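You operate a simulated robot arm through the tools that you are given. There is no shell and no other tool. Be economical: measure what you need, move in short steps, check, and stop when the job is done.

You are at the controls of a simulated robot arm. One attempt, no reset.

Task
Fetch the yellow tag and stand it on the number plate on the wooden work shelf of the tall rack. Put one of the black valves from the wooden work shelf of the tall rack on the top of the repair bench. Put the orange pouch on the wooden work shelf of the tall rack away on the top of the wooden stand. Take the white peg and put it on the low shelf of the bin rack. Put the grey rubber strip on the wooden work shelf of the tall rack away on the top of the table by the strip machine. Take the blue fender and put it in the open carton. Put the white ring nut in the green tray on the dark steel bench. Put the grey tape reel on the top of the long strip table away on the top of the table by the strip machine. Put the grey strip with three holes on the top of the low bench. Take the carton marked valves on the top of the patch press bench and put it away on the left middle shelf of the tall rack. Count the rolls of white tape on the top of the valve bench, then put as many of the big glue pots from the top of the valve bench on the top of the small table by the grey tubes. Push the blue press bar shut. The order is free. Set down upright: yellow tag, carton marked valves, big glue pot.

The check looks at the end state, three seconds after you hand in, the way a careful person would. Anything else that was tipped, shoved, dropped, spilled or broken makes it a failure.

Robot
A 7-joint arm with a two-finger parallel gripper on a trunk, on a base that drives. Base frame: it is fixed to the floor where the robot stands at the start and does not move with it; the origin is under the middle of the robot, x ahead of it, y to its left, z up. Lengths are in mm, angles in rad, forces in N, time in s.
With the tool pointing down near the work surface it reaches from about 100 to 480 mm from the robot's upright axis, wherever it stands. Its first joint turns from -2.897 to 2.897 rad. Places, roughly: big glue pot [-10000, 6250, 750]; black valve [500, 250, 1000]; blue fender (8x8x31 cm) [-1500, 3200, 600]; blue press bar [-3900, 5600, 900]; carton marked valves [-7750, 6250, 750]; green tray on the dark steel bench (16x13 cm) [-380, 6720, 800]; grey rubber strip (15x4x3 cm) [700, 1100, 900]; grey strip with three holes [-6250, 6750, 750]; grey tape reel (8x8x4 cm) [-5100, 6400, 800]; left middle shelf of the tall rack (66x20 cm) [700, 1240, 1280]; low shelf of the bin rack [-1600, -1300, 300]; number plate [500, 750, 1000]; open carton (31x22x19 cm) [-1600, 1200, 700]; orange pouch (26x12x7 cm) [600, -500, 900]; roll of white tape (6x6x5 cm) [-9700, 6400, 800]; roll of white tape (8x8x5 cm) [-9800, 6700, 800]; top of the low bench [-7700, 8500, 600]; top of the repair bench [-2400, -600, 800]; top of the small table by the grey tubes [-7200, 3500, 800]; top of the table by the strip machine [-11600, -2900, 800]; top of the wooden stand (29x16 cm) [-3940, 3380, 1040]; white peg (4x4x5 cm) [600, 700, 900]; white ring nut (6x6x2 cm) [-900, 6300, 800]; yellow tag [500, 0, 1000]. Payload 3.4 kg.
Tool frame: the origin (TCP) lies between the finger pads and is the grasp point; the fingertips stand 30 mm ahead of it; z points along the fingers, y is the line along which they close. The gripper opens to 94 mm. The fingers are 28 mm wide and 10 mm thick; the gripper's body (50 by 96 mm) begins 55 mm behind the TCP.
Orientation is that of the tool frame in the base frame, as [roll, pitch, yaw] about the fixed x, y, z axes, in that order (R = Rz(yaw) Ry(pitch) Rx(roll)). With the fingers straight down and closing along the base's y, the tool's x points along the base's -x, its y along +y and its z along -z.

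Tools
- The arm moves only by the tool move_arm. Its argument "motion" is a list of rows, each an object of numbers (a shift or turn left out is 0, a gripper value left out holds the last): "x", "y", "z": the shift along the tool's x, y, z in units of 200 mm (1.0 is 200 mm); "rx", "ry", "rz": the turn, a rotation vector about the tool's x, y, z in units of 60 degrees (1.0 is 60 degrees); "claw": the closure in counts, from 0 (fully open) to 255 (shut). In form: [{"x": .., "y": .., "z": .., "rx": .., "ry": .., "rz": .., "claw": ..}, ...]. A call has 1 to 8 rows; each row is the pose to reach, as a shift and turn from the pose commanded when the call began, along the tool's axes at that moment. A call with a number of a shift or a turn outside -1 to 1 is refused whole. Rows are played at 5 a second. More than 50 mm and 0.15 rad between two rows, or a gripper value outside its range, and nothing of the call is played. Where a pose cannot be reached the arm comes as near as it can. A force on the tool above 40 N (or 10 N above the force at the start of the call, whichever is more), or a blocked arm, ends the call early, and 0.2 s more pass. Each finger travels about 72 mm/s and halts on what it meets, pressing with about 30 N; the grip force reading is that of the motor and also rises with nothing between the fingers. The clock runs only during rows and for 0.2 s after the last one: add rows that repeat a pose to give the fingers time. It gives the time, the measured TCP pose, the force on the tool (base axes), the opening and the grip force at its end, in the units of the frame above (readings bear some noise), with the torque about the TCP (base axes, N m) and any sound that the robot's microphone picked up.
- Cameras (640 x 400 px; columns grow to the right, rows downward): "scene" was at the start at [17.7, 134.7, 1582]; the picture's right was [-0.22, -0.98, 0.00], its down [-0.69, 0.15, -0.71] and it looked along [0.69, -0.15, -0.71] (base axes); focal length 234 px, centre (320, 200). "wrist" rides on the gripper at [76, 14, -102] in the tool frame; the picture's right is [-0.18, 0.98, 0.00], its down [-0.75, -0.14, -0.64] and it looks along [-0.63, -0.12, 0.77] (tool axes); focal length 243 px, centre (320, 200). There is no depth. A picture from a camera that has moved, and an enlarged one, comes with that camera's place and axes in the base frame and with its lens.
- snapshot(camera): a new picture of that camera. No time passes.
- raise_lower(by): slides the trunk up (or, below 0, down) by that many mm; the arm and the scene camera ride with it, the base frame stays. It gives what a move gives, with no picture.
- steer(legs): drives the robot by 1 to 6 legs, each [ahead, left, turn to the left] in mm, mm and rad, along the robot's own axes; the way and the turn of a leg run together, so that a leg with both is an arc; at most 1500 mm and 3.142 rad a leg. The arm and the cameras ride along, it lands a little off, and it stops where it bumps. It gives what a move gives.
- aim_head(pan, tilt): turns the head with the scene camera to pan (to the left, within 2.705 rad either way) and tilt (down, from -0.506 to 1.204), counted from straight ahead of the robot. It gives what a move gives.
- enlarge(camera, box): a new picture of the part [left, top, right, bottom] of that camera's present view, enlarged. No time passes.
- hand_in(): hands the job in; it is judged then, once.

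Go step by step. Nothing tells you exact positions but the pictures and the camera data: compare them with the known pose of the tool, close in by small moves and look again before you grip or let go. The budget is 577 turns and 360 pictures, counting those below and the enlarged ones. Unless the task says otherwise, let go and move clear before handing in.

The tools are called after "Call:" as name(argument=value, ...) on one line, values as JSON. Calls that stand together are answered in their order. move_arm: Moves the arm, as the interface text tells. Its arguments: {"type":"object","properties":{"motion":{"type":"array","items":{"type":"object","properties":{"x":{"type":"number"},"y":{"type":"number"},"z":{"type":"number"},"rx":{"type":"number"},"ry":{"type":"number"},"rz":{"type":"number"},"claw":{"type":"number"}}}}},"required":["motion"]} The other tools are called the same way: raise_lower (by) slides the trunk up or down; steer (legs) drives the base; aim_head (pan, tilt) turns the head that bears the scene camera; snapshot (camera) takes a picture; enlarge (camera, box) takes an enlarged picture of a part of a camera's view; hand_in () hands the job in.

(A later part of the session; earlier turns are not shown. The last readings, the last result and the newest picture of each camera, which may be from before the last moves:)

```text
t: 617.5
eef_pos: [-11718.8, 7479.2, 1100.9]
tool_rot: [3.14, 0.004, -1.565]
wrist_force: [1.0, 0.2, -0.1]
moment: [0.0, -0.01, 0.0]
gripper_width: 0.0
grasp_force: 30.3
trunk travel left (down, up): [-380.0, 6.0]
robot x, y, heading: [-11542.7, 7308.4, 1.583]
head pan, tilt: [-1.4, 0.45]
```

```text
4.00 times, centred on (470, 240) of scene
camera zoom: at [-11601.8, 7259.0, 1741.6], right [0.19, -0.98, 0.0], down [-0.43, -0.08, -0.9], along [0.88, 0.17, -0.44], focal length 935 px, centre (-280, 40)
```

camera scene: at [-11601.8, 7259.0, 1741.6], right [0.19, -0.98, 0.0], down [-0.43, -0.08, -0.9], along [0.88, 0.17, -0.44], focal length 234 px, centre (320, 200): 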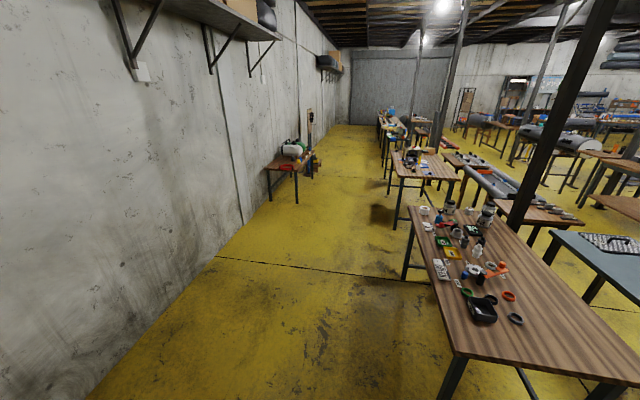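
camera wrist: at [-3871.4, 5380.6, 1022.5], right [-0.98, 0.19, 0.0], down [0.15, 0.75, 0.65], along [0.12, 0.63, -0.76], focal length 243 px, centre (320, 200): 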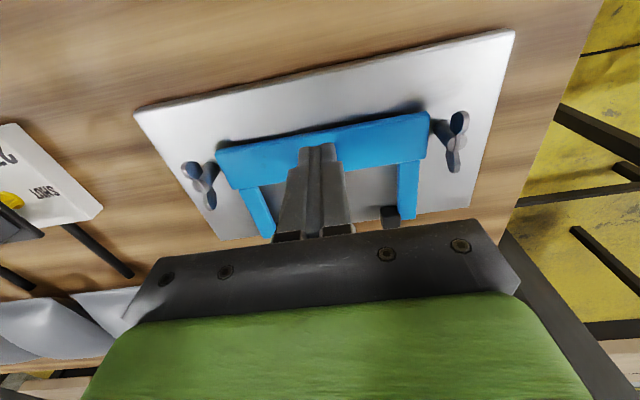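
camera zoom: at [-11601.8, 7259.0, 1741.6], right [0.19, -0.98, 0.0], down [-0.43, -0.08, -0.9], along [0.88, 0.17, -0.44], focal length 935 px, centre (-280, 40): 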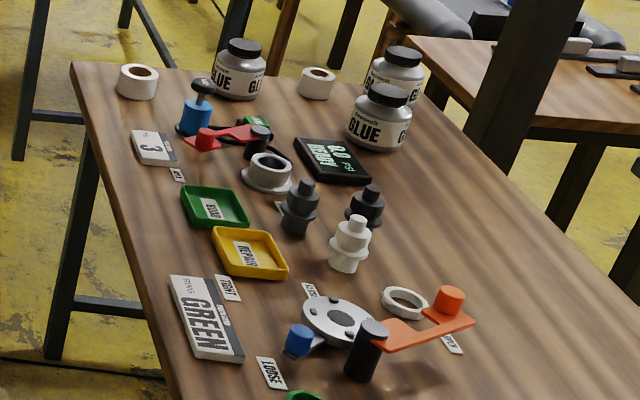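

Two rolls of white tape and three glue pots on the bench so far; I go to its right end for a closer look.

Call:
steer(legs=[[0, -1100, -0.01], [0, -1070, 0], [0, 0, 1.57]])

Call:
aim_head(pan=0.8, tilt=0.7)

Call:
snapshot(camera="scene")

```text
t: 632.1
eef_pos: [-9522.7, 7157.9, 1100.9]
tool_rot: [3.14, 0.003, -0.01]
wrist_force: [0.5, 0.1, 0.6]
moment: [-0.03, 0.0, -0.01]
gripper_width: 0.1
grasp_force: 30.0
trunk travel left (down, up): [-380.0, 6.0]
robot x, y, heading: [-9344.7, 7333.4, 3.14]
head pan, tilt: [-1.4, 0.45]
```

```text
t: 634.2
eef_pos: [-9523.0, 7157.3, 1099.9]
tool_rot: [3.139, 0.002, -0.011]
wrist_force: [0.4, -0.2, 0.8]
moment: [0.02, -0.01, -0.02]
gripper_width: 0.0
grasp_force: 30.1
trunk travel left (down, up): [-380.0, 6.0]
robot x, y, heading: [-9343.2, 7335.8, 3.137]
head pan, tilt: [0.799, 0.7]
```

```text
197 pictures are left
camera scene: at [-9346.9, 7121.9, 1719.4], right [-0.71, 0.7, 0.0], down [0.45, 0.46, -0.76], along [-0.54, -0.55, -0.64], focal length 234 px, centre (320, 200)
```

scene: 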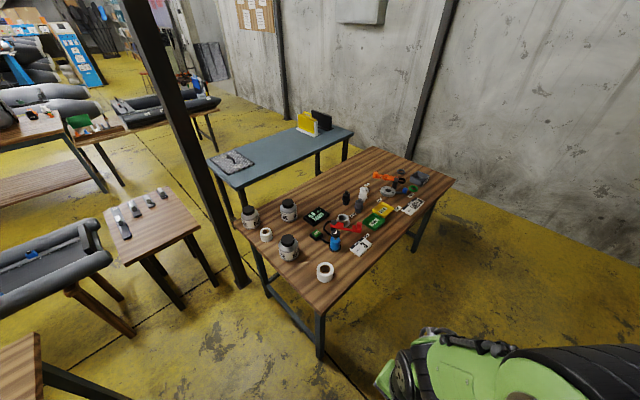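

Confirmed: exactly two rolls of white tape, so two glue pots go to the small table. I move in at the bench's right end for the pot at about (-9738,6495).

Call:
steer(legs=[[0, 830, 0]])

Call:
move_arm(motion=[{"y": -0.2, "x": -0.1, "claw": 0}, {"y": -0.4, "x": -0.2}, {"y": -0.6, "x": -0.3}, {"y": -0.75, "x": -0.4}])

Call:
snapshot(camera="wrist")

Call:
aim_head(pan=0.1, tilt=0.9)

Call:
snapshot(camera="scene")

```text
t: 638.5
eef_pos: [-9527.5, 6340.8, 1099.8]
tool_rot: [3.139, 0.003, -0.018]
wrist_force: [-1.0, -0.7, -0.8]
moment: [0.02, -0.03, 0.01]
gripper_width: 0.1
grasp_force: 30.0
trunk travel left (down, up): [-380.0, 6.0]
robot x, y, heading: [-9355.7, 6514.4, 3.13]
head pan, tilt: [0.799, 0.7]
```

```text
t: 639.5
eef_pos: [-9610.1, 6493.0, 1099.2]
tool_rot: [3.141, 0.003, -0.015]
wrist_force: [-0.5, 0.1, -0.7]
moment: [0.0, -0.01, -0.03]
gripper_width: 93.9
grasp_force: 0.0
out of reach, approached as far as the arm can: row 1, 2, 3
trunk travel left (down, up): [-380.0, 6.0]
robot x, y, heading: [-9348.6, 6515.6, 3.134]
head pan, tilt: [0.799, 0.7]
```

```text
196 pictures are left
camera wrist: at [-9532.9, 6479.6, 1202.9], right [-0.2, -0.98, 0.0], down [-0.75, 0.15, 0.64], along [-0.63, 0.13, -0.76], focal length 243 px, centre (320, 200)
```

wrist: 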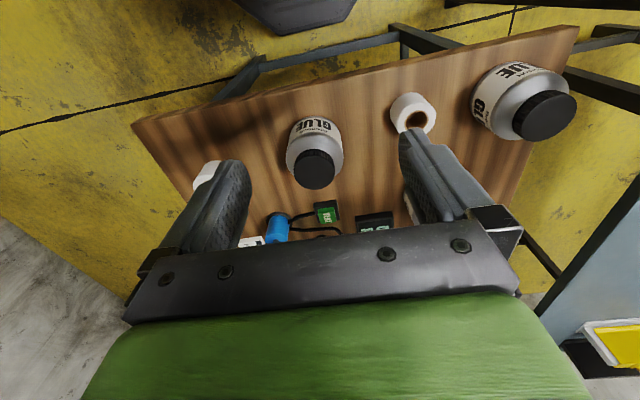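

```text
t: 640.6
eef_pos: [-9608.6, 6492.3, 1100.9]
tool_rot: [-3.142, 0.003, -0.016]
wrist_force: [-0.8, 0.1, -0.6]
moment: [0.0, 0.02, 0.01]
gripper_width: 93.8
grasp_force: 0.0
trunk travel left (down, up): [-380.0, 6.0]
robot x, y, heading: [-9349.9, 6517.4, 3.136]
head pan, tilt: [0.099, 0.901]
```

```text
195 pictures are left
camera scene: at [-9368.8, 6357.7, 1703.2], right [-0.09, 1.0, 0.0], down [0.78, 0.07, -0.62], along [-0.62, -0.06, -0.78], focal length 234 px, centre (320, 200)
```

scene: 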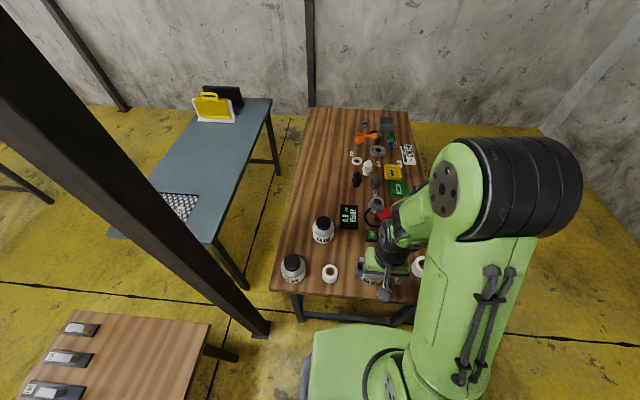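

Call:
move_arm(motion=[{"x": -0.2, "y": -0.05}, {"x": -0.4, "y": -0.1}, {"x": -0.6, "y": -0.15}, {"x": -0.7, "y": -0.19, "z": 0.1}, {"x": -0.7, "y": -0.19, "z": 0.3}, {"x": -0.7, "y": -0.19, "z": 0.5}, {"x": -0.7, "y": -0.19, "z": 0.7}])

Call:
snapshot(camera="wrist")

```text
t: 642.2
eef_pos: [-9747.9, 6532.8, 963.3]
tool_rot: [3.139, 0.004, -0.018]
wrist_force: [0.2, 0.4, 0.2]
moment: [0.03, 0.0, -0.04]
gripper_width: 93.8
grasp_force: 0.1
trunk travel left (down, up): [-380.0, 6.0]
robot x, y, heading: [-9350.9, 6518.9, 3.131]
head pan, tilt: [0.099, 0.901]
```

```text
194 pictures are left
camera wrist: at [-9670.9, 6518.5, 1066.2], right [-0.2, -0.98, 0.0], down [-0.75, 0.15, 0.64], along [-0.63, 0.13, -0.76], focal length 243 px, centre (320, 200)
```

wrist: 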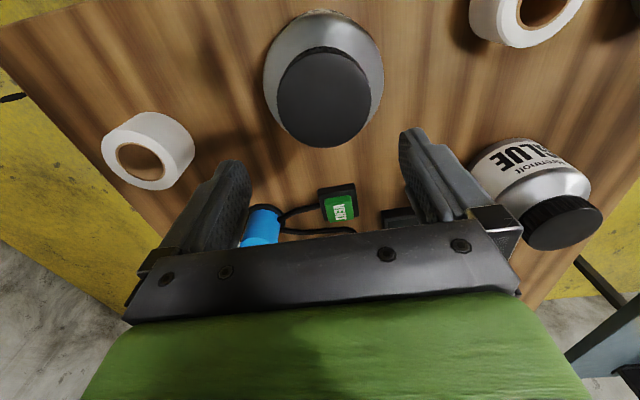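

Call:
move_arm(motion=[{"x": 0.135, "y": 0.035}, {"x": 0.135, "y": 0.035, "z": 0.15}, {"x": 0.135, "y": 0.035, "z": 0.22}, {"x": 0.135, "y": 0.035, "z": 0.26}, {"x": 0.135, "y": 0.035, "z": 0.29}])

Call:
snapshot(camera="wrist")

```text
t: 643.4
eef_pos: [-9719.8, 6524.4, 903.3]
tool_rot: [3.141, 0.004, -0.018]
wrist_force: [0.2, 0.4, 0.4]
moment: [-0.01, 0.03, 0.01]
gripper_width: 94.0
grasp_force: 0.0
trunk travel left (down, up): [-380.0, 6.0]
robot x, y, heading: [-9347.3, 6516.7, 3.135]
head pan, tilt: [0.099, 0.901]
```

```text
193 pictures are left
camera wrist: at [-9642.2, 6511.0, 1007.1], right [-0.2, -0.98, 0.0], down [-0.75, 0.15, 0.64], along [-0.63, 0.13, -0.76], focal length 243 px, centre (320, 200)
```

wrist: 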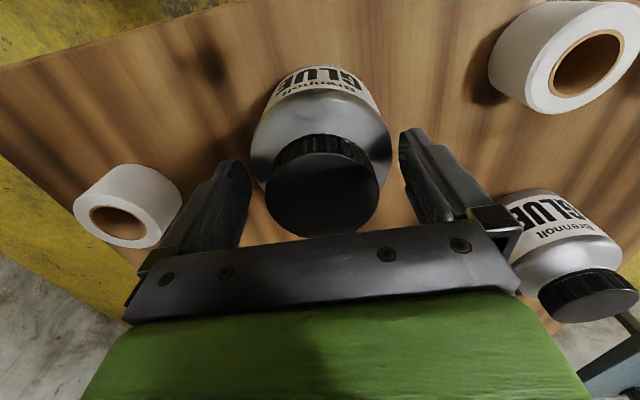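

Call:
move_arm(motion=[{"z": -0.03}, {"z": -0.03, "claw": 255}, {"z": -0.03, "claw": 255}, {"z": -0.03, "claw": 255}, {"z": -0.03, "claw": 255}])

Call:
snapshot(camera="wrist")

Call:
move_arm(motion=[{"z": -0.1}, {"z": -0.25}, {"z": -0.45}, {"z": -0.6}])

Call:
snapshot(camera="wrist")

```text
t: 644.6
eef_pos: [-9719.3, 6525.0, 910.2]
tool_rot: [3.141, 0.004, -0.017]
wrist_force: [-0.1, 0.7, 0.5]
moment: [0.01, 0.0, 0.02]
gripper_width: 88.4
grasp_force: 29.6
trunk travel left (down, up): [-380.0, 6.0]
robot x, y, heading: [-9349.5, 6516.0, 3.131]
head pan, tilt: [0.099, 0.901]
```

```text
192 pictures are left
camera wrist: at [-9642.4, 6511.1, 1013.0], right [-0.2, -0.98, 0.0], down [-0.75, 0.15, 0.64], along [-0.63, 0.13, -0.77], focal length 243 px, centre (320, 200)
```

wrist: 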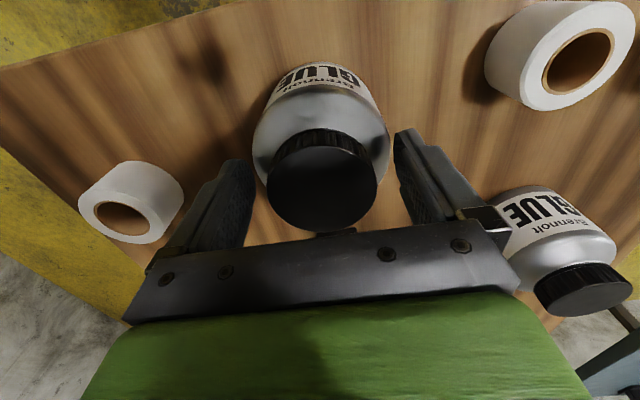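

```text
t: 645.6
eef_pos: [-9720.0, 6525.5, 1029.4]
tool_rot: [3.139, 0.003, -0.017]
wrist_force: [1.0, -0.2, -2.7]
moment: [-0.01, 0.02, -0.01]
gripper_width: 88.1
grasp_force: 30.0
trunk travel left (down, up): [-380.0, 6.0]
robot x, y, heading: [-9350.1, 6520.0, 3.139]
head pan, tilt: [0.099, 0.901]
```

```text
191 pictures are left
camera wrist: at [-9642.4, 6511.7, 1133.2], right [-0.2, -0.98, 0.0], down [-0.75, 0.15, 0.64], along [-0.63, 0.13, -0.76], focal length 243 px, centre (320, 200)
```

wrist: 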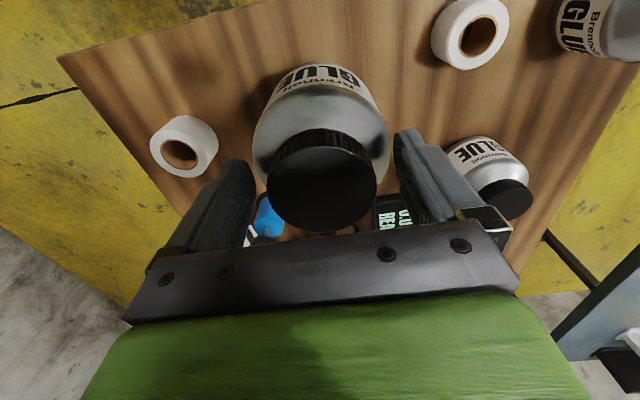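

It gripped the body shoulder (88 mm). For a safer hold I set it back, go 25 mm lower and regrip.

Call:
move_arm(motion=[{"z": 0.2}, {"z": 0.4}, {"z": 0.55}, {"z": 0.58}, {"z": 0.6}, {"z": 0.61}])

Call:
move_arm(motion=[{"claw": 0}, {"claw": 0}, {"z": 0.06}, {"z": 0.12}, {"z": 0.14}])

Call:
move_arm(motion=[{"claw": 255}, {"claw": 255}, {"claw": 255}])

Call:
snapshot(camera="wrist")

```text
t: 647.0
eef_pos: [-9720.2, 6524.7, 905.9]
tool_rot: [3.139, 0.007, -0.017]
wrist_force: [1.4, -0.5, 23.3]
moment: [0.03, 0.21, -0.54]
gripper_width: 88.2
grasp_force: 30.1
trunk travel left (down, up): [-380.0, 6.0]
robot x, y, heading: [-9349.1, 6516.6, 3.134]
head pan, tilt: [0.099, 0.901]
```

```text
t: 648.2
eef_pos: [-9720.5, 6524.9, 879.3]
tool_rot: [3.141, 0.003, -0.019]
wrist_force: [-0.6, 0.4, -0.1]
moment: [-0.04, 0.0, 0.01]
gripper_width: 94.3
grasp_force: 0.0
trunk travel left (down, up): [-380.0, 6.0]
robot x, y, heading: [-9351.2, 6516.0, 3.136]
head pan, tilt: [0.099, 0.901]
```

```text
t: 649.0
eef_pos: [-9721.4, 6525.2, 877.6]
tool_rot: [3.14, 0.005, -0.017]
wrist_force: [-0.1, 0.8, 0.4]
moment: [0.0, 0.12, -0.07]
gripper_width: 91.9
grasp_force: 29.9
trunk travel left (down, up): [-380.0, 6.0]
robot x, y, heading: [-9356.9, 6519.8, 3.132]
head pan, tilt: [0.099, 0.901]
```

```text
190 pictures are left
camera wrist: at [-9643.5, 6510.7, 982.3], right [-0.2, -0.98, 0.0], down [-0.75, 0.15, 0.64], along [-0.63, 0.13, -0.76], focal length 243 px, centre (320, 200)
```

wrist: 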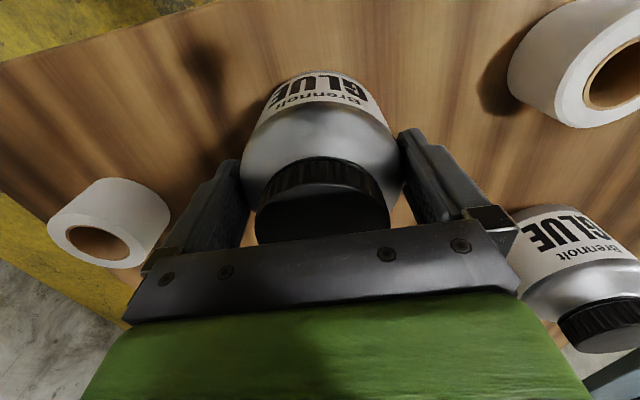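

Good grip on the body. Lift, retract and carry it around the west side to the small table by the grey tubes.

Call:
move_arm(motion=[{"z": -0.2}, {"z": -0.4}, {"z": -0.6}, {"z": -0.8}, {"z": -0.9, "x": 0.2}, {"z": -0.9, "x": 0.4}, {"z": -0.9, "x": 0.5}])

Call:
steer(legs=[[0, -830, 0], [1075, 0, 0], [1075, 0, 0]])

Call:
steer(legs=[[0, 0, 0]])

```text
t: 650.6
eef_pos: [-9619.9, 6524.4, 1059.1]
tool_rot: [3.139, 0.003, -0.017]
wrist_force: [-0.3, -0.5, -3.9]
moment: [-0.03, 0.01, 0.01]
gripper_width: 91.8
grasp_force: 30.1
trunk travel left (down, up): [-380.0, 6.0]
robot x, y, heading: [-9350.6, 6517.8, 3.132]
head pan, tilt: [0.099, 0.901]
```

```text
t: 665.2
eef_pos: [-11784.3, 7334.7, 1059.1]
tool_rot: [3.141, 0.004, -0.019]
wrist_force: [0.3, -0.6, -3.0]
moment: [0.03, 0.01, -0.02]
gripper_width: 91.8
grasp_force: 29.7
trunk travel left (down, up): [-380.0, 6.0]
robot x, y, heading: [-11513.9, 7329.7, 3.13]
head pan, tilt: [0.099, 0.901]
```

```text
t: 666.0
eef_pos: [-11785.0, 7333.5, 1059.6]
tool_rot: [3.139, 0.004, -0.019]
wrist_force: [-0.5, 0.0, -4.4]
moment: [0.02, -0.02, -0.03]
gripper_width: 91.8
grasp_force: 30.0
trunk travel left (down, up): [-380.0, 6.0]
robot x, y, heading: [-11513.5, 7326.6, 3.125]
head pan, tilt: [0.099, 0.901]
```

Call:
steer(legs=[[0, 1430, 0.012], [0, 1430, 0]])

Call:
steer(legs=[[-1450, 0, 0], [-1450, 0, 0], [-1400, 0, 0], [0, 0, 1.57]])

Call:
aim_head(pan=0.2, tilt=0.7)

Call:
snapshot(camera="scene")

```text
t: 680.1
eef_pos: [-11848.2, 4414.0, 1058.8]
tool_rot: [3.139, 0.003, -0.037]
wrist_force: [-0.5, -1.0, -4.0]
moment: [-0.02, 0.0, 0.01]
gripper_width: 91.5
grasp_force: 30.0
trunk travel left (down, up): [-380.0, 6.0]
robot x, y, heading: [-11579.9, 4399.3, 3.109]
head pan, tilt: [0.099, 0.901]
```

```text
t: 704.2
eef_pos: [-7330.5, 4133.6, 1059.9]
tool_rot: [3.14, 0.002, 1.624]
wrist_force: [0.1, -0.1, -4.4]
moment: [-0.01, -0.03, -0.03]
gripper_width: 91.6
grasp_force: 30.1
trunk travel left (down, up): [-380.0, 6.0]
robot x, y, heading: [-7339.8, 4401.8, -1.505]
head pan, tilt: [0.099, 0.901]
```

```text
t: 704.9
eef_pos: [-7329.6, 4132.8, 1059.5]
tool_rot: [3.139, 0.004, 1.625]
wrist_force: [-0.2, -0.3, -3.3]
moment: [0.0, 0.02, 0.01]
gripper_width: 91.8
grasp_force: 29.9
trunk travel left (down, up): [-380.0, 6.0]
robot x, y, heading: [-7344.8, 4399.6, -1.509]
head pan, tilt: [0.201, 0.7]
```

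```text
189 pictures are left
camera scene: at [-7173.7, 4390.3, 1719.3], right [-0.97, -0.26, 0.0], down [-0.17, 0.62, -0.76], along [0.2, -0.74, -0.64], focal length 234 px, centre (320, 200)
```

scene: 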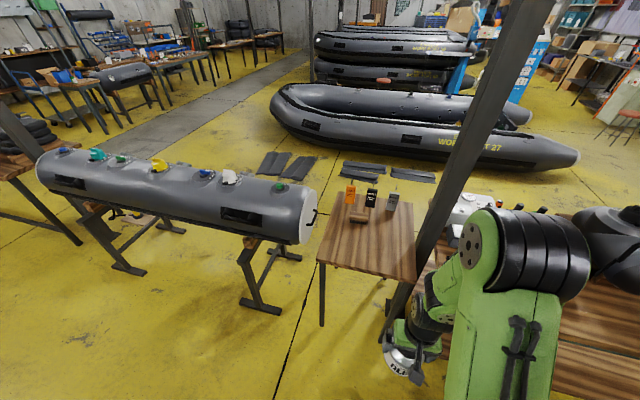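

The small table (x -7440..-6990, y 3300..3760) has its near half free. I line up and place the first pot at about (-7130,3640).

Call:
steer(legs=[[0, 0, -0.062], [340, 145, 0]])

Call:
aim_head(pan=0.0, tilt=0.95)

Call:
snapshot(camera="scene")

Call:
snapshot(camera="wrist")

```text
t: 707.7
eef_pos: [-7202.2, 3789.6, 1059.2]
tool_rot: [3.14, 0.002, 1.56]
wrist_force: [0.8, 0.0, -3.1]
moment: [0.02, 0.01, 0.01]
gripper_width: 91.8
grasp_force: 29.3
trunk travel left (down, up): [-380.0, 6.0]
robot x, y, heading: [-7198.7, 4059.2, -1.575]
head pan, tilt: [0.201, 0.7]
```

```text
t: 708.5
eef_pos: [-7203.0, 3790.3, 1058.8]
tool_rot: [3.14, 0.003, 1.561]
wrist_force: [0.3, -0.5, -3.8]
moment: [0.01, -0.01, 0.0]
gripper_width: 91.6
grasp_force: 30.0
trunk travel left (down, up): [-380.0, 6.0]
robot x, y, heading: [-7198.5, 4061.5, -1.572]
head pan, tilt: [0.0, 0.949]
```

```text
188 pictures are left
camera scene: at [-7047.8, 4046.5, 1699.6], right [-1.0, 0.0, 0.0], down [0.0, 0.81, -0.58], along [0.0, -0.58, -0.81], focal length 234 px, centre (320, 200)
```

scene: 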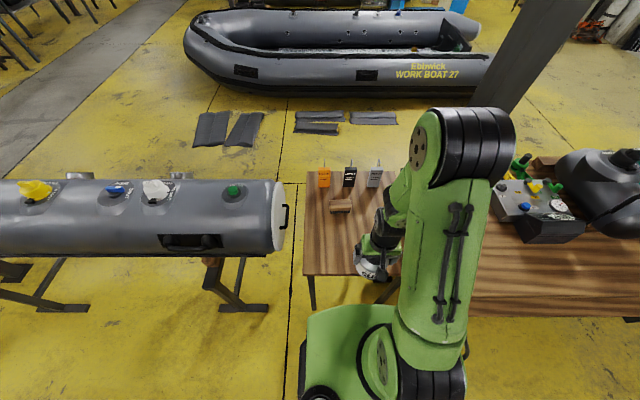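

```text
187 pictures are left
camera wrist: at [-7187.1, 3867.5, 1162.7], right [0.98, -0.19, 0.0], down [-0.15, -0.75, 0.64], along [-0.12, -0.63, -0.77], focal length 243 px, centre (320, 200)
```

wrist: 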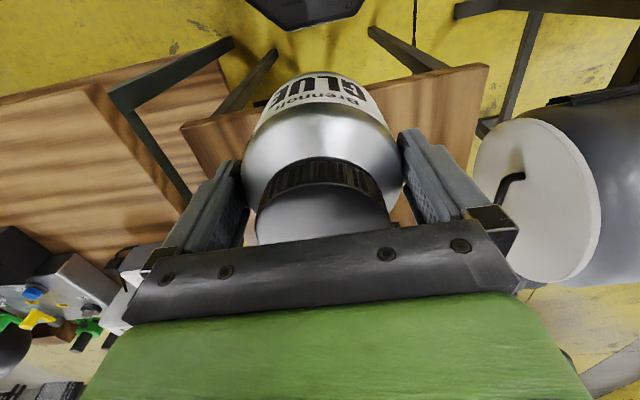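

Call:
move_arm(motion=[{"x": -0.2, "y": 0.1}, {"x": -0.4, "y": 0.2}, {"x": -0.6, "y": 0.3}, {"x": -0.8, "y": 0.4}, {"x": -0.85, "y": 0.46, "z": 0.1}, {"x": -0.85, "y": 0.46, "z": 0.3}, {"x": -0.85, "y": 0.46, "z": 0.5}])

Call:
snapshot(camera="wrist")

Call:
snapshot(camera="scene")

```text
t: 710.1
eef_pos: [-7111.8, 3618.6, 958.1]
tool_rot: [3.137, 0.003, 1.564]
wrist_force: [-0.4, 0.1, -4.0]
moment: [0.0, 0.02, -0.01]
gripper_width: 92.0
grasp_force: 30.6
trunk travel left (down, up): [-380.0, 6.0]
robot x, y, heading: [-7199.4, 4059.1, -1.576]
head pan, tilt: [0.0, 0.949]
```

```text
186 pictures are left
camera wrist: at [-7097.1, 3697.9, 1061.6], right [0.98, -0.19, 0.0], down [-0.15, -0.75, 0.64], along [-0.12, -0.63, -0.77], focal length 243 px, centre (320, 200)
```

wrist: 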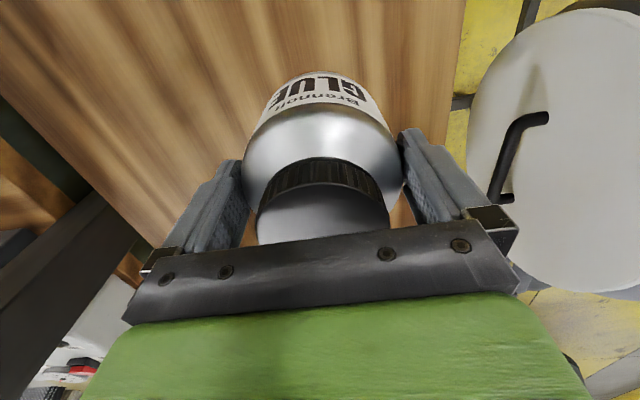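

```text
185 pictures are left
camera scene: at [-7047.3, 4045.1, 1699.5], right [-1.0, 0.0, 0.0], down [0.0, 0.81, -0.58], along [0.0, -0.58, -0.81], focal length 234 px, centre (320, 200)
```

scene: 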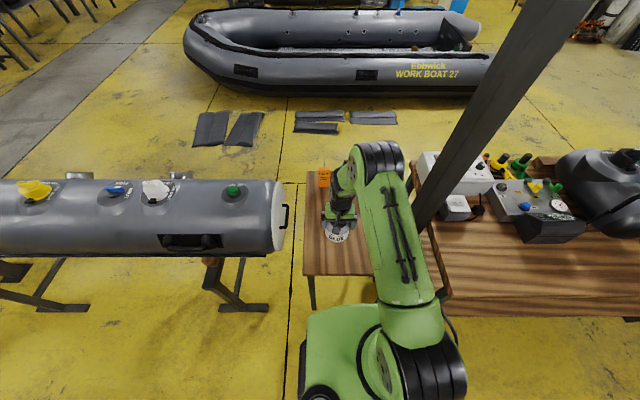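

Call:
move_arm(motion=[{"z": 0.15}, {"z": 0.28}, {"z": 0.34}, {"z": 0.38}, {"z": 0.41}, {"z": 0.44}, {"z": 0.47}, {"z": 0.5}])

```text
t: 711.9
eef_pos: [-7113.0, 3620.7, 862.0]
tool_rot: [3.139, 0.006, 1.562]
wrist_force: [-2.2, -1.3, 24.1]
moment: [-0.3, 0.07, -0.07]
gripper_width: 92.2
grasp_force: 29.9
trunk travel left (down, up): [-380.0, 6.0]
robot x, y, heading: [-7198.1, 4059.6, -1.571]
head pan, tilt: [0.0, 0.949]
```

Call:
move_arm(motion=[{"z": -0.012}, {"z": -0.012, "claw": 0}, {"z": -0.012, "claw": 0}, {"z": -0.012, "claw": 0}, {"z": -0.1, "claw": 0}, {"z": -0.25, "claw": 0}, {"z": -0.45, "claw": 0}, {"z": -0.65, "claw": 0}])

Call:
snapshot(camera="wrist")

```text
t: 713.7
eef_pos: [-7113.1, 3620.7, 989.2]
tool_rot: [3.139, 0.004, 1.56]
wrist_force: [-0.2, 0.7, -0.4]
moment: [-0.02, 0.01, 0.01]
gripper_width: 94.1
grasp_force: 0.1
trunk travel left (down, up): [-380.0, 6.0]
robot x, y, heading: [-7197.3, 4057.1, -1.573]
head pan, tilt: [0.0, 0.949]
```

```text
184 pictures are left
camera wrist: at [-7097.0, 3698.5, 1092.9], right [0.98, -0.19, 0.0], down [-0.15, -0.75, 0.64], along [-0.12, -0.63, -0.77], focal length 243 px, centre (320, 200)
```

wrist: 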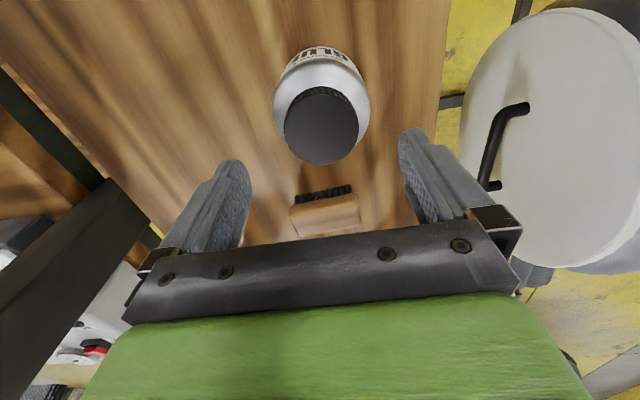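

Pot 1 stands on the small table. Back for the second pot by the same route.

Call:
move_arm(motion=[{"z": -0.2}, {"z": -0.4}, {"z": -0.4, "x": 0.2}, {"z": -0.4, "x": 0.4}, {"z": -0.4, "x": 0.6}, {"z": -0.4, "x": 0.8}])

Call:
steer(legs=[[-410, 0, 0], [0, 0, -1.57], [1450, 0, 0], [1450, 0, 0], [1400, 0, 0]])

Call:
steer(legs=[[0, 0, 0]])

```text
t: 715.1
eef_pos: [-7111.5, 3781.4, 1068.5]
tool_rot: [3.139, 0.003, 1.56]
wrist_force: [0.4, 0.6, -0.5]
moment: [-0.03, -0.02, -0.01]
gripper_width: 93.9
grasp_force: 0.1
trunk travel left (down, up): [-380.0, 6.0]
robot x, y, heading: [-7198.9, 4059.5, -1.572]
head pan, tilt: [0.0, 0.949]
```

```text
t: 741.8
eef_pos: [-11829.4, 4455.6, 1068.3]
tool_rot: [3.139, 0.002, -0.019]
wrist_force: [0.5, 0.4, 1.2]
moment: [-0.02, -0.03, 0.03]
gripper_width: 94.0
grasp_force: 0.0
trunk travel left (down, up): [-380.0, 6.0]
robot x, y, heading: [-11547.7, 4537.3, 3.128]
head pan, tilt: [0.0, 0.949]
```

```text
t: 742.5
eef_pos: [-11828.1, 4455.3, 1066.6]
tool_rot: [-3.141, 0.004, -0.019]
wrist_force: [-0.4, -0.4, 0.2]
moment: [-0.02, 0.03, 0.01]
gripper_width: 93.8
grasp_force: 0.1
trunk travel left (down, up): [-380.0, 6.0]
robot x, y, heading: [-11543.7, 4537.4, 3.128]
head pan, tilt: [0.0, 0.949]
```

Call:
steer(legs=[[-30, -1400, 0.012], [0, -1400, 0], [-1080, 0, 0], [-1080, 0, 0], [0, 990, 0]])

Call:
move_arm(motion=[{"x": -0.1}, {"x": -0.2}])

Call:
snapshot(camera="wrist")

```text
t: 771.3
eef_pos: [-9589.1, 6388.7, 1067.9]
tool_rot: [3.141, 0.005, 0.032]
wrist_force: [-0.1, -0.2, -0.1]
moment: [0.01, 0.01, -0.02]
gripper_width: 93.9
grasp_force: 0.0
trunk travel left (down, up): [-380.0, 6.0]
robot x, y, heading: [-9312.3, 6485.3, -3.097]
head pan, tilt: [0.0, 0.949]
```

```text
t: 771.9
eef_pos: [-9631.1, 6388.4, 1067.3]
tool_rot: [3.14, 0.001, 0.034]
wrist_force: [0.3, -0.1, -0.1]
moment: [0.0, -0.03, 0.03]
gripper_width: 94.1
grasp_force: 0.1
trunk travel left (down, up): [-380.0, 6.0]
robot x, y, heading: [-9315.7, 6487.2, -3.099]
head pan, tilt: [0.0, 0.949]
```

```text
183 pictures are left
camera wrist: at [-9553.1, 6377.7, 1170.3], right [-0.15, -0.99, 0.0], down [-0.76, 0.12, 0.64], along [-0.64, 0.1, -0.77], focal length 243 px, centre (320, 200)
```

wrist: 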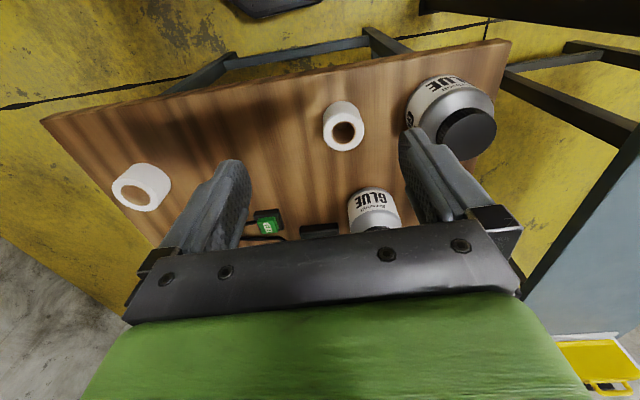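

Call:
steer(legs=[[0, 150, -0.044]])

Call:
snapshot(camera="wrist")

```text
t: 773.2
eef_pos: [-9632.1, 6253.6, 1066.3]
tool_rot: [-3.141, 0.003, -0.009]
wrist_force: [-0.5, 0.6, -0.3]
moment: [0.08, 0.01, 0.01]
gripper_width: 93.8
grasp_force: 0.1
trunk travel left (down, up): [-380.0, 6.0]
robot x, y, heading: [-9307.1, 6339.9, -3.146]
head pan, tilt: [0.0, 0.949]
```

```text
182 pictures are left
camera wrist: at [-9553.9, 6239.8, 1170.4], right [-0.19, -0.98, 0.0], down [-0.75, 0.15, 0.64], along [-0.63, 0.12, -0.77], focal length 243 px, centre (320, 200)
```

wrist: 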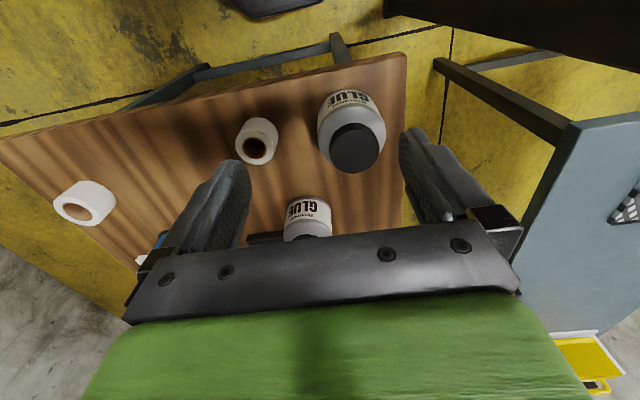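

Call:
move_arm(motion=[{"x": -0.2, "y": 0.08}, {"x": -0.345, "y": 0.143, "z": 0.05}, {"x": -0.345, "y": 0.143, "z": 0.25}, {"x": -0.345, "y": 0.143, "z": 0.45}, {"x": -0.345, "y": 0.143, "z": 0.6}])

Call:
snapshot(camera="wrist")

```text
t: 774.5
eef_pos: [-9701.0, 6224.6, 949.7]
tool_rot: [-3.141, 0.003, -0.007]
wrist_force: [0.7, 1.0, -0.3]
moment: [0.01, 0.01, -0.01]
gripper_width: 94.0
grasp_force: 0.1
trunk travel left (down, up): [-380.0, 6.0]
robot x, y, heading: [-9311.3, 6336.7, -3.141]
head pan, tilt: [0.0, 0.949]
```

```text
181 pictures are left
camera wrist: at [-9624.7, 6211.6, 1053.3], right [-0.19, -0.98, 0.0], down [-0.75, 0.15, 0.64], along [-0.63, 0.12, -0.77], focal length 243 px, centre (320, 200)
```

wrist: 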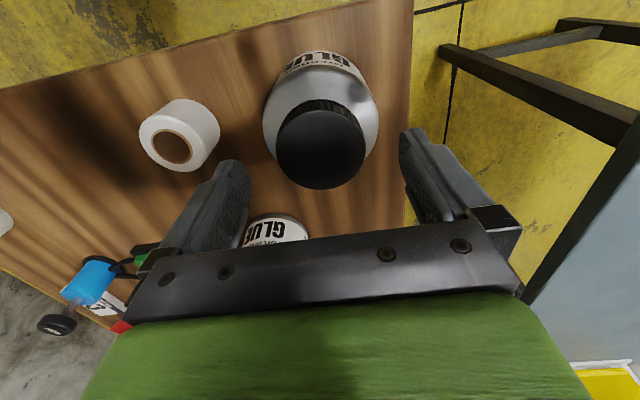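

Call:
move_arm(motion=[{"z": 0.15}, {"z": 0.25}, {"z": 0.3}, {"z": 0.34}, {"z": 0.36}])

Call:
move_arm(motion=[{"claw": 255}, {"claw": 255}, {"claw": 255}])

Call:
snapshot(camera="wrist")

```text
t: 775.6
eef_pos: [-9701.8, 6225.7, 875.2]
tool_rot: [-3.14, 0.002, -0.006]
wrist_force: [-0.8, 0.3, 0.5]
moment: [0.01, -0.02, 0.0]
gripper_width: 93.8
grasp_force: 0.0
trunk travel left (down, up): [-380.0, 6.0]
robot x, y, heading: [-9309.6, 6338.1, -3.142]
head pan, tilt: [0.0, 0.949]
```

```text
t: 776.5
eef_pos: [-9701.1, 6225.9, 876.3]
tool_rot: [-3.142, 0.002, -0.009]
wrist_force: [-0.1, -0.2, -0.3]
moment: [-0.07, -0.04, 0.0]
gripper_width: 91.8
grasp_force: 30.0
trunk travel left (down, up): [-380.0, 6.0]
robot x, y, heading: [-9305.4, 6343.0, -3.142]
head pan, tilt: [0.0, 0.949]
```

```text
180 pictures are left
camera wrist: at [-9624.6, 6212.0, 978.8], right [-0.19, -0.98, 0.0], down [-0.75, 0.15, 0.64], along [-0.63, 0.12, -0.77], focal length 243 px, centre (320, 200)
```

wrist: 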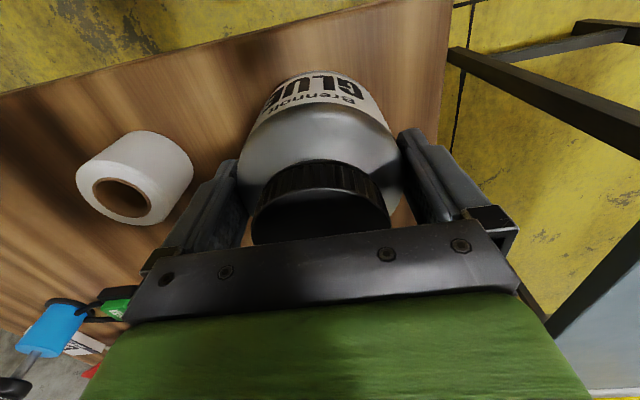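

Call:
move_arm(motion=[{"z": -0.2}, {"z": -0.4}, {"z": -0.6}, {"z": -0.8}, {"z": -0.95, "x": 0.15}, {"z": -0.95, "x": 0.35, "y": -0.1}, {"z": -0.95, "x": 0.5, "y": -0.25}, {"z": -0.95, "x": 0.6, "y": -0.45}])

Call:
steer(legs=[[0, -990, 0], [1100, 0, 0], [1090, 0, 0], [0, 1430, 0], [0, 1430, 0]])

Call:
steer(legs=[[0, 0, 0]])

```text
t: 778.2
eef_pos: [-9580.2, 6317.1, 1064.5]
tool_rot: [3.138, 0.004, -0.006]
wrist_force: [0.0, 0.4, -3.9]
moment: [-0.01, -0.02, -0.01]
gripper_width: 91.6
grasp_force: 29.5
trunk travel left (down, up): [-380.0, 6.0]
robot x, y, heading: [-9308.3, 6337.6, -3.141]
head pan, tilt: [0.0, 0.949]
```

```text
t: 807.1
eef_pos: [-11800.4, 4468.0, 1064.5]
tool_rot: [-3.141, 0.003, -0.027]
wrist_force: [0.2, 0.3, -3.9]
moment: [0.02, -0.06, -0.02]
gripper_width: 91.7
grasp_force: 30.0
trunk travel left (down, up): [-380.0, 6.0]
robot x, y, heading: [-11529.1, 4485.6, 3.122]
head pan, tilt: [0.0, 0.949]
```

```text
t: 807.8
eef_pos: [-11801.1, 4468.6, 1065.1]
tool_rot: [3.14, 0.002, -0.026]
wrist_force: [-0.8, -0.1, -3.4]
moment: [0.01, 0.02, 0.01]
gripper_width: 91.8
grasp_force: 30.4
trunk travel left (down, up): [-380.0, 6.0]
robot x, y, heading: [-11531.1, 4486.7, 3.125]
head pan, tilt: [0.0, 0.949]
```

Call:
steer(legs=[[-1450, 0, 0.016], [-1450, 0, 0], [-1400, 0, 0], [0, 0, 1.57]])

Call:
steer(legs=[[0, 0, 0]])

```text
t: 832.0
eef_pos: [-7247.1, 4099.0, 1064.1]
tool_rot: [3.141, 0.001, 1.525]
wrist_force: [0.5, 0.3, -2.9]
moment: [0.01, -0.03, 0.0]
gripper_width: 91.7
grasp_force: 29.9
trunk travel left (down, up): [-380.0, 6.0]
robot x, y, heading: [-7262.0, 4368.9, -1.606]
head pan, tilt: [0.0, 0.949]
```

```text
t: 832.8
eef_pos: [-7248.0, 4098.8, 1064.8]
tool_rot: [3.139, 0.001, 1.527]
wrist_force: [-0.1, -0.5, -4.0]
moment: [0.04, -0.01, 0.01]
gripper_width: 91.5
grasp_force: 30.6
trunk travel left (down, up): [-380.0, 6.0]
robot x, y, heading: [-7262.9, 4367.8, -1.607]
head pan, tilt: [0.0, 0.949]
```

Call:
steer(legs=[[0, 0, 0.036], [305, 0, 0]])

Call:
snapshot(camera="wrist")

Call:
snapshot(camera="scene")

```text
t: 835.2
eef_pos: [-7240.2, 3787.7, 1063.8]
tool_rot: [3.14, 0.001, 1.558]
wrist_force: [-0.3, -0.5, -3.1]
moment: [0.01, 0.0, -0.03]
gripper_width: 91.7
grasp_force: 29.8
trunk travel left (down, up): [-380.0, 6.0]
robot x, y, heading: [-7261.2, 4057.3, -1.576]
head pan, tilt: [0.0, 0.949]
```

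```text
179 pictures are left
camera wrist: at [-7223.9, 3865.3, 1167.9], right [0.98, -0.2, 0.0], down [-0.15, -0.75, 0.64], along [-0.12, -0.63, -0.77], focal length 243 px, centre (320, 200)
```

wrist: 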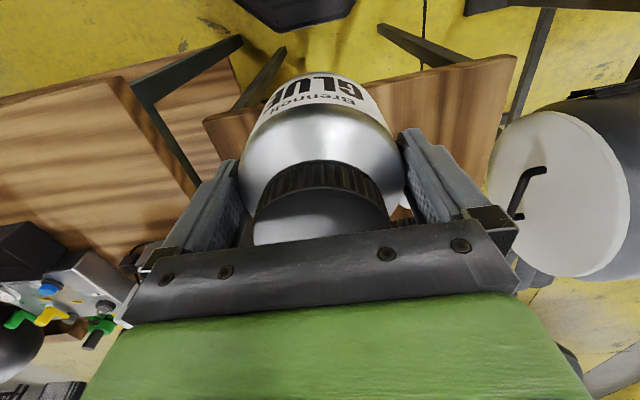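

```text
178 pictures are left
camera scene: at [-7112.7, 4044.8, 1699.6], right [-1.0, 0.0, 0.0], down [0.0, 0.81, -0.58], along [0.0, -0.58, -0.81], focal length 234 px, centre (320, 200)
```

scene: 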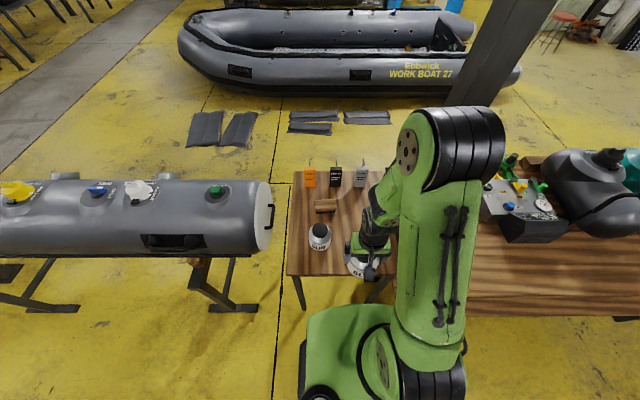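

Call:
move_arm(motion=[{"x": -0.2, "y": -0.06}, {"x": -0.4, "y": -0.12}, {"x": -0.6, "y": -0.18}, {"x": -0.84, "y": -0.25}, {"x": -0.84, "y": -0.25, "z": 0.2}, {"x": -0.84, "y": -0.25, "z": 0.4}, {"x": -0.84, "y": -0.25, "z": 0.6}])

Call:
snapshot(camera="wrist")

Call:
move_arm(motion=[{"z": 0.15}, {"z": 0.3}, {"z": 0.36}, {"z": 0.39}, {"z": 0.41}, {"z": 0.43}, {"z": 0.45}])

```text
t: 836.8
eef_pos: [-7296.8, 3616.4, 941.4]
tool_rot: [3.141, 0.002, 1.557]
wrist_force: [1.0, -0.3, -3.7]
moment: [-0.01, 0.02, -0.01]
gripper_width: 91.6
grasp_force: 30.3
trunk travel left (down, up): [-380.0, 6.0]
robot x, y, heading: [-7260.7, 4057.7, -1.576]
head pan, tilt: [0.0, 0.949]
```

```text
177 pictures are left
camera wrist: at [-7280.3, 3694.1, 1044.8], right [0.98, -0.2, 0.0], down [-0.15, -0.75, 0.64], along [-0.13, -0.63, -0.77], focal length 243 px, centre (320, 200)
```

wrist: 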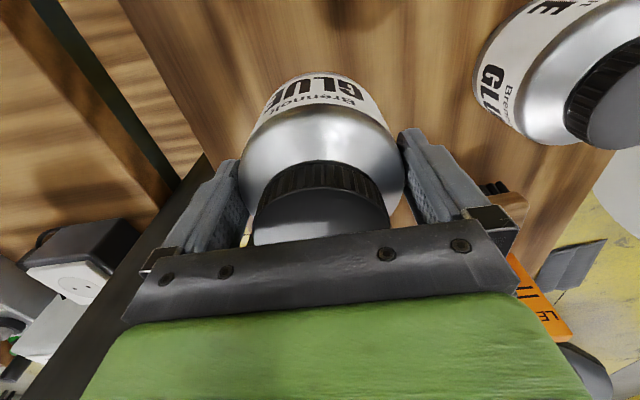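

```text
t: 838.4
eef_pos: [-7292.1, 3621.5, 855.5]
tool_rot: [-3.14, 0.005, 1.558]
wrist_force: [-3.0, -0.2, 24.6]
moment: [-0.25, -0.02, -0.02]
gripper_width: 91.9
grasp_force: 30.2
trunk travel left (down, up): [-380.0, 6.0]
robot x, y, heading: [-7260.4, 4056.2, -1.577]
head pan, tilt: [0.0, 0.949]
```

Call:
move_arm(motion=[{"z": -0.012}, {"z": -0.012, "claw": 0}, {"z": -0.012, "claw": 0}, {"z": -0.012, "claw": 0}, {"z": -0.1, "claw": 0}, {"z": -0.25, "claw": 0}, {"z": -0.45, "claw": 0}, {"z": -0.65, "claw": 0}])

Call:
snapshot(camera="wrist")

Call:
move_arm(motion=[{"z": -0.2}, {"z": -0.4}, {"z": -0.4, "x": 0.2}, {"z": -0.4, "x": 0.4}, {"z": -0.4, "x": 0.6}, {"z": -0.4, "x": 0.8}])

Call:
snapshot(camera="scene")

```text
t: 840.2
eef_pos: [-7293.1, 3621.7, 984.1]
tool_rot: [3.138, 0.002, 1.558]
wrist_force: [-0.1, -0.5, 0.2]
moment: [-0.02, -0.02, 0.0]
gripper_width: 94.1
grasp_force: 0.0
trunk travel left (down, up): [-380.0, 6.0]
robot x, y, heading: [-7260.9, 4056.6, -1.576]
head pan, tilt: [0.0, 0.949]
```

```text
176 pictures are left
camera wrist: at [-7277.3, 3700.1, 1087.1], right [0.98, -0.2, 0.0], down [-0.15, -0.75, 0.64], along [-0.13, -0.63, -0.77], focal length 243 px, centre (320, 200)
```

wrist: 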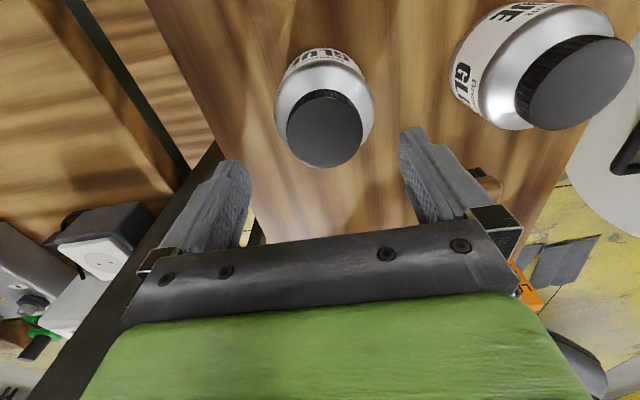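

```text
t: 841.6
eef_pos: [-7288.8, 3782.6, 1064.8]
tool_rot: [3.14, 0.004, 1.557]
wrist_force: [0.1, 0.3, -0.1]
moment: [-0.02, -0.02, -0.04]
gripper_width: 93.7
grasp_force: 0.0
trunk travel left (down, up): [-380.0, 6.0]
robot x, y, heading: [-7264.4, 4058.8, -1.575]
head pan, tilt: [0.0, 0.949]
```

```text
175 pictures are left
camera scene: at [-7112.8, 4047.4, 1699.6], right [-1.0, 0.0, 0.0], down [0.0, 0.81, -0.58], along [0.0, -0.58, -0.81], focal length 234 px, centre (320, 200)
```

scene: 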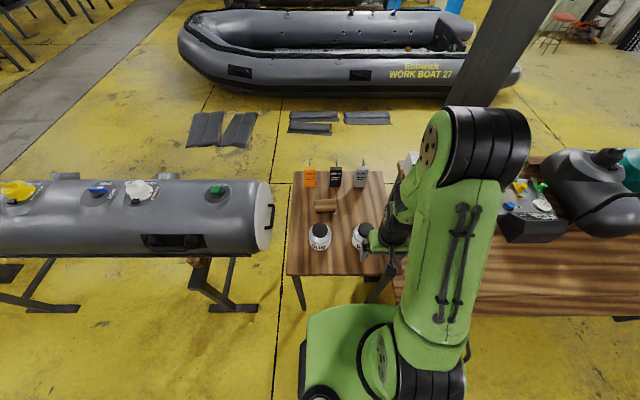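

Both pots stand on the small table. Next the grey strip with three holes: go back through the west passage into the north corridor.

Call:
steer(legs=[[-420, 0, 0], [0, 0, -1.57], [1430, 0, 0], [1430, 0, 0], [1400, 0, 0]])

Call:
steer(legs=[[0, 0, 0]])

```text
t: 868.1
eef_pos: [-11797.0, 4723.5, 1064.1]
tool_rot: [3.139, 0.001, -0.091]
wrist_force: [-0.2, -0.2, -0.4]
moment: [-0.03, 0.04, 0.0]
gripper_width: 93.8
grasp_force: 0.0
trunk travel left (down, up): [-380.0, 6.0]
robot x, y, heading: [-11519.0, 4677.6, 3.061]
head pan, tilt: [0.0, 0.949]
```

```text
t: 868.8
eef_pos: [-11797.3, 4725.0, 1063.2]
tool_rot: [3.141, 0.002, -0.091]
wrist_force: [-0.3, 0.1, -0.5]
moment: [-0.01, 0.01, -0.01]
gripper_width: 94.1
grasp_force: 0.1
trunk travel left (down, up): [-380.0, 6.0]
robot x, y, heading: [-11520.9, 4674.8, 3.059]
head pan, tilt: [0.0, 0.949]
```

Call:
steer(legs=[[0, 0, 0.08], [0, -1330, 0], [0, -1320, 0], [-1350, 0, 0], [-1350, 0, 0]])

Call:
steer(legs=[[-1300, 0, 0], [-1200, 0, 0], [0, 0, 1.57]])

Call:
aim_head(pan=0.2, tilt=0.7)

Call:
snapshot(camera="scene")

```text
t: 895.0
eef_pos: [-9084.7, 7315.7, 1065.0]
tool_rot: [3.14, 0.003, -0.026]
wrist_force: [-0.7, 0.4, 0.1]
moment: [0.0, 0.0, -0.02]
gripper_width: 94.1
grasp_force: 0.0
trunk travel left (down, up): [-380.0, 6.0]
robot x, y, heading: [-8805.8, 7286.3, 3.124]
head pan, tilt: [0.0, 0.949]
```

```text
t: 910.9
eef_pos: [-6365.1, 6943.9, 1064.3]
tool_rot: [3.14, 0.002, 1.543]
wrist_force: [0.1, -0.1, -0.2]
moment: [0.01, 0.01, -0.06]
gripper_width: 93.8
grasp_force: 0.1
trunk travel left (down, up): [-380.0, 6.0]
robot x, y, heading: [-6331.4, 7219.6, -1.59]
head pan, tilt: [0.0, 0.949]
```

```text
t: 911.6
eef_pos: [-6364.8, 6944.8, 1064.4]
tool_rot: [3.141, 0.002, 1.543]
wrist_force: [0.5, -0.4, 0.1]
moment: [0.01, -0.01, -0.01]
gripper_width: 94.0
grasp_force: 0.1
trunk travel left (down, up): [-380.0, 6.0]
robot x, y, heading: [-6336.6, 7217.6, -1.592]
head pan, tilt: [0.201, 0.7]
```

```text
174 pictures are left
camera scene: at [-6167.6, 7195.9, 1719.3], right [-0.98, -0.18, 0.0], down [-0.12, 0.63, -0.76], along [0.14, -0.75, -0.64], focal length 234 px, centre (320, 200)
```

scene: 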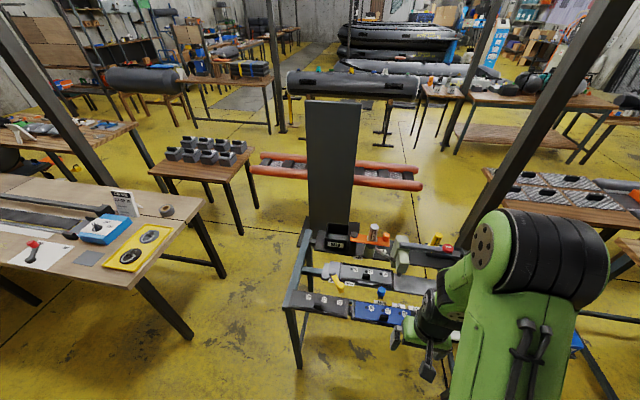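

Call:
enlarge(camera="scene", box=[270, 210, 470, 335])

Call:
snapshot(camera="wrist")

```text
3.20 times, centred on (370, 272) of scene
camera zoom: at [-6167.6, 7195.9, 1719.3], right [-0.98, -0.18, 0.0], down [-0.12, 0.63, -0.76], along [0.14, -0.75, -0.64], focal length 748 px, centre (160, -32)
```

zoom: 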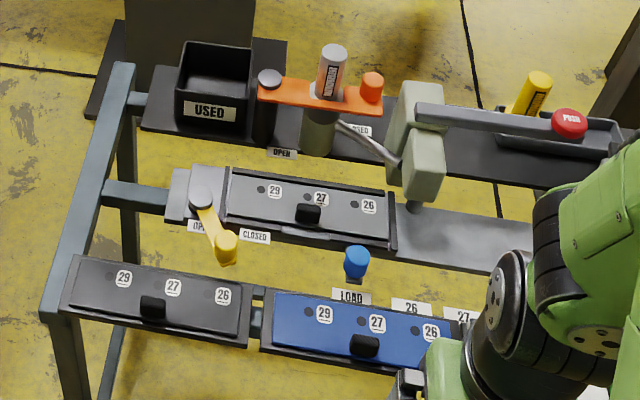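

```text
172 pictures are left
camera wrist: at [-6347.1, 7021.9, 1167.2], right [0.98, -0.21, 0.0], down [-0.16, -0.75, 0.64], along [-0.13, -0.63, -0.77], focal length 243 px, centre (320, 200)
```

wrist: 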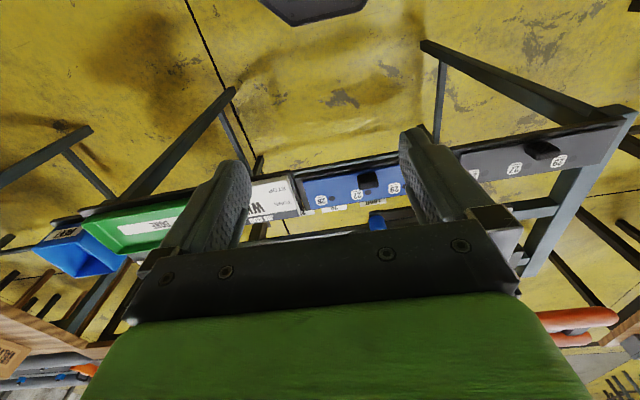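

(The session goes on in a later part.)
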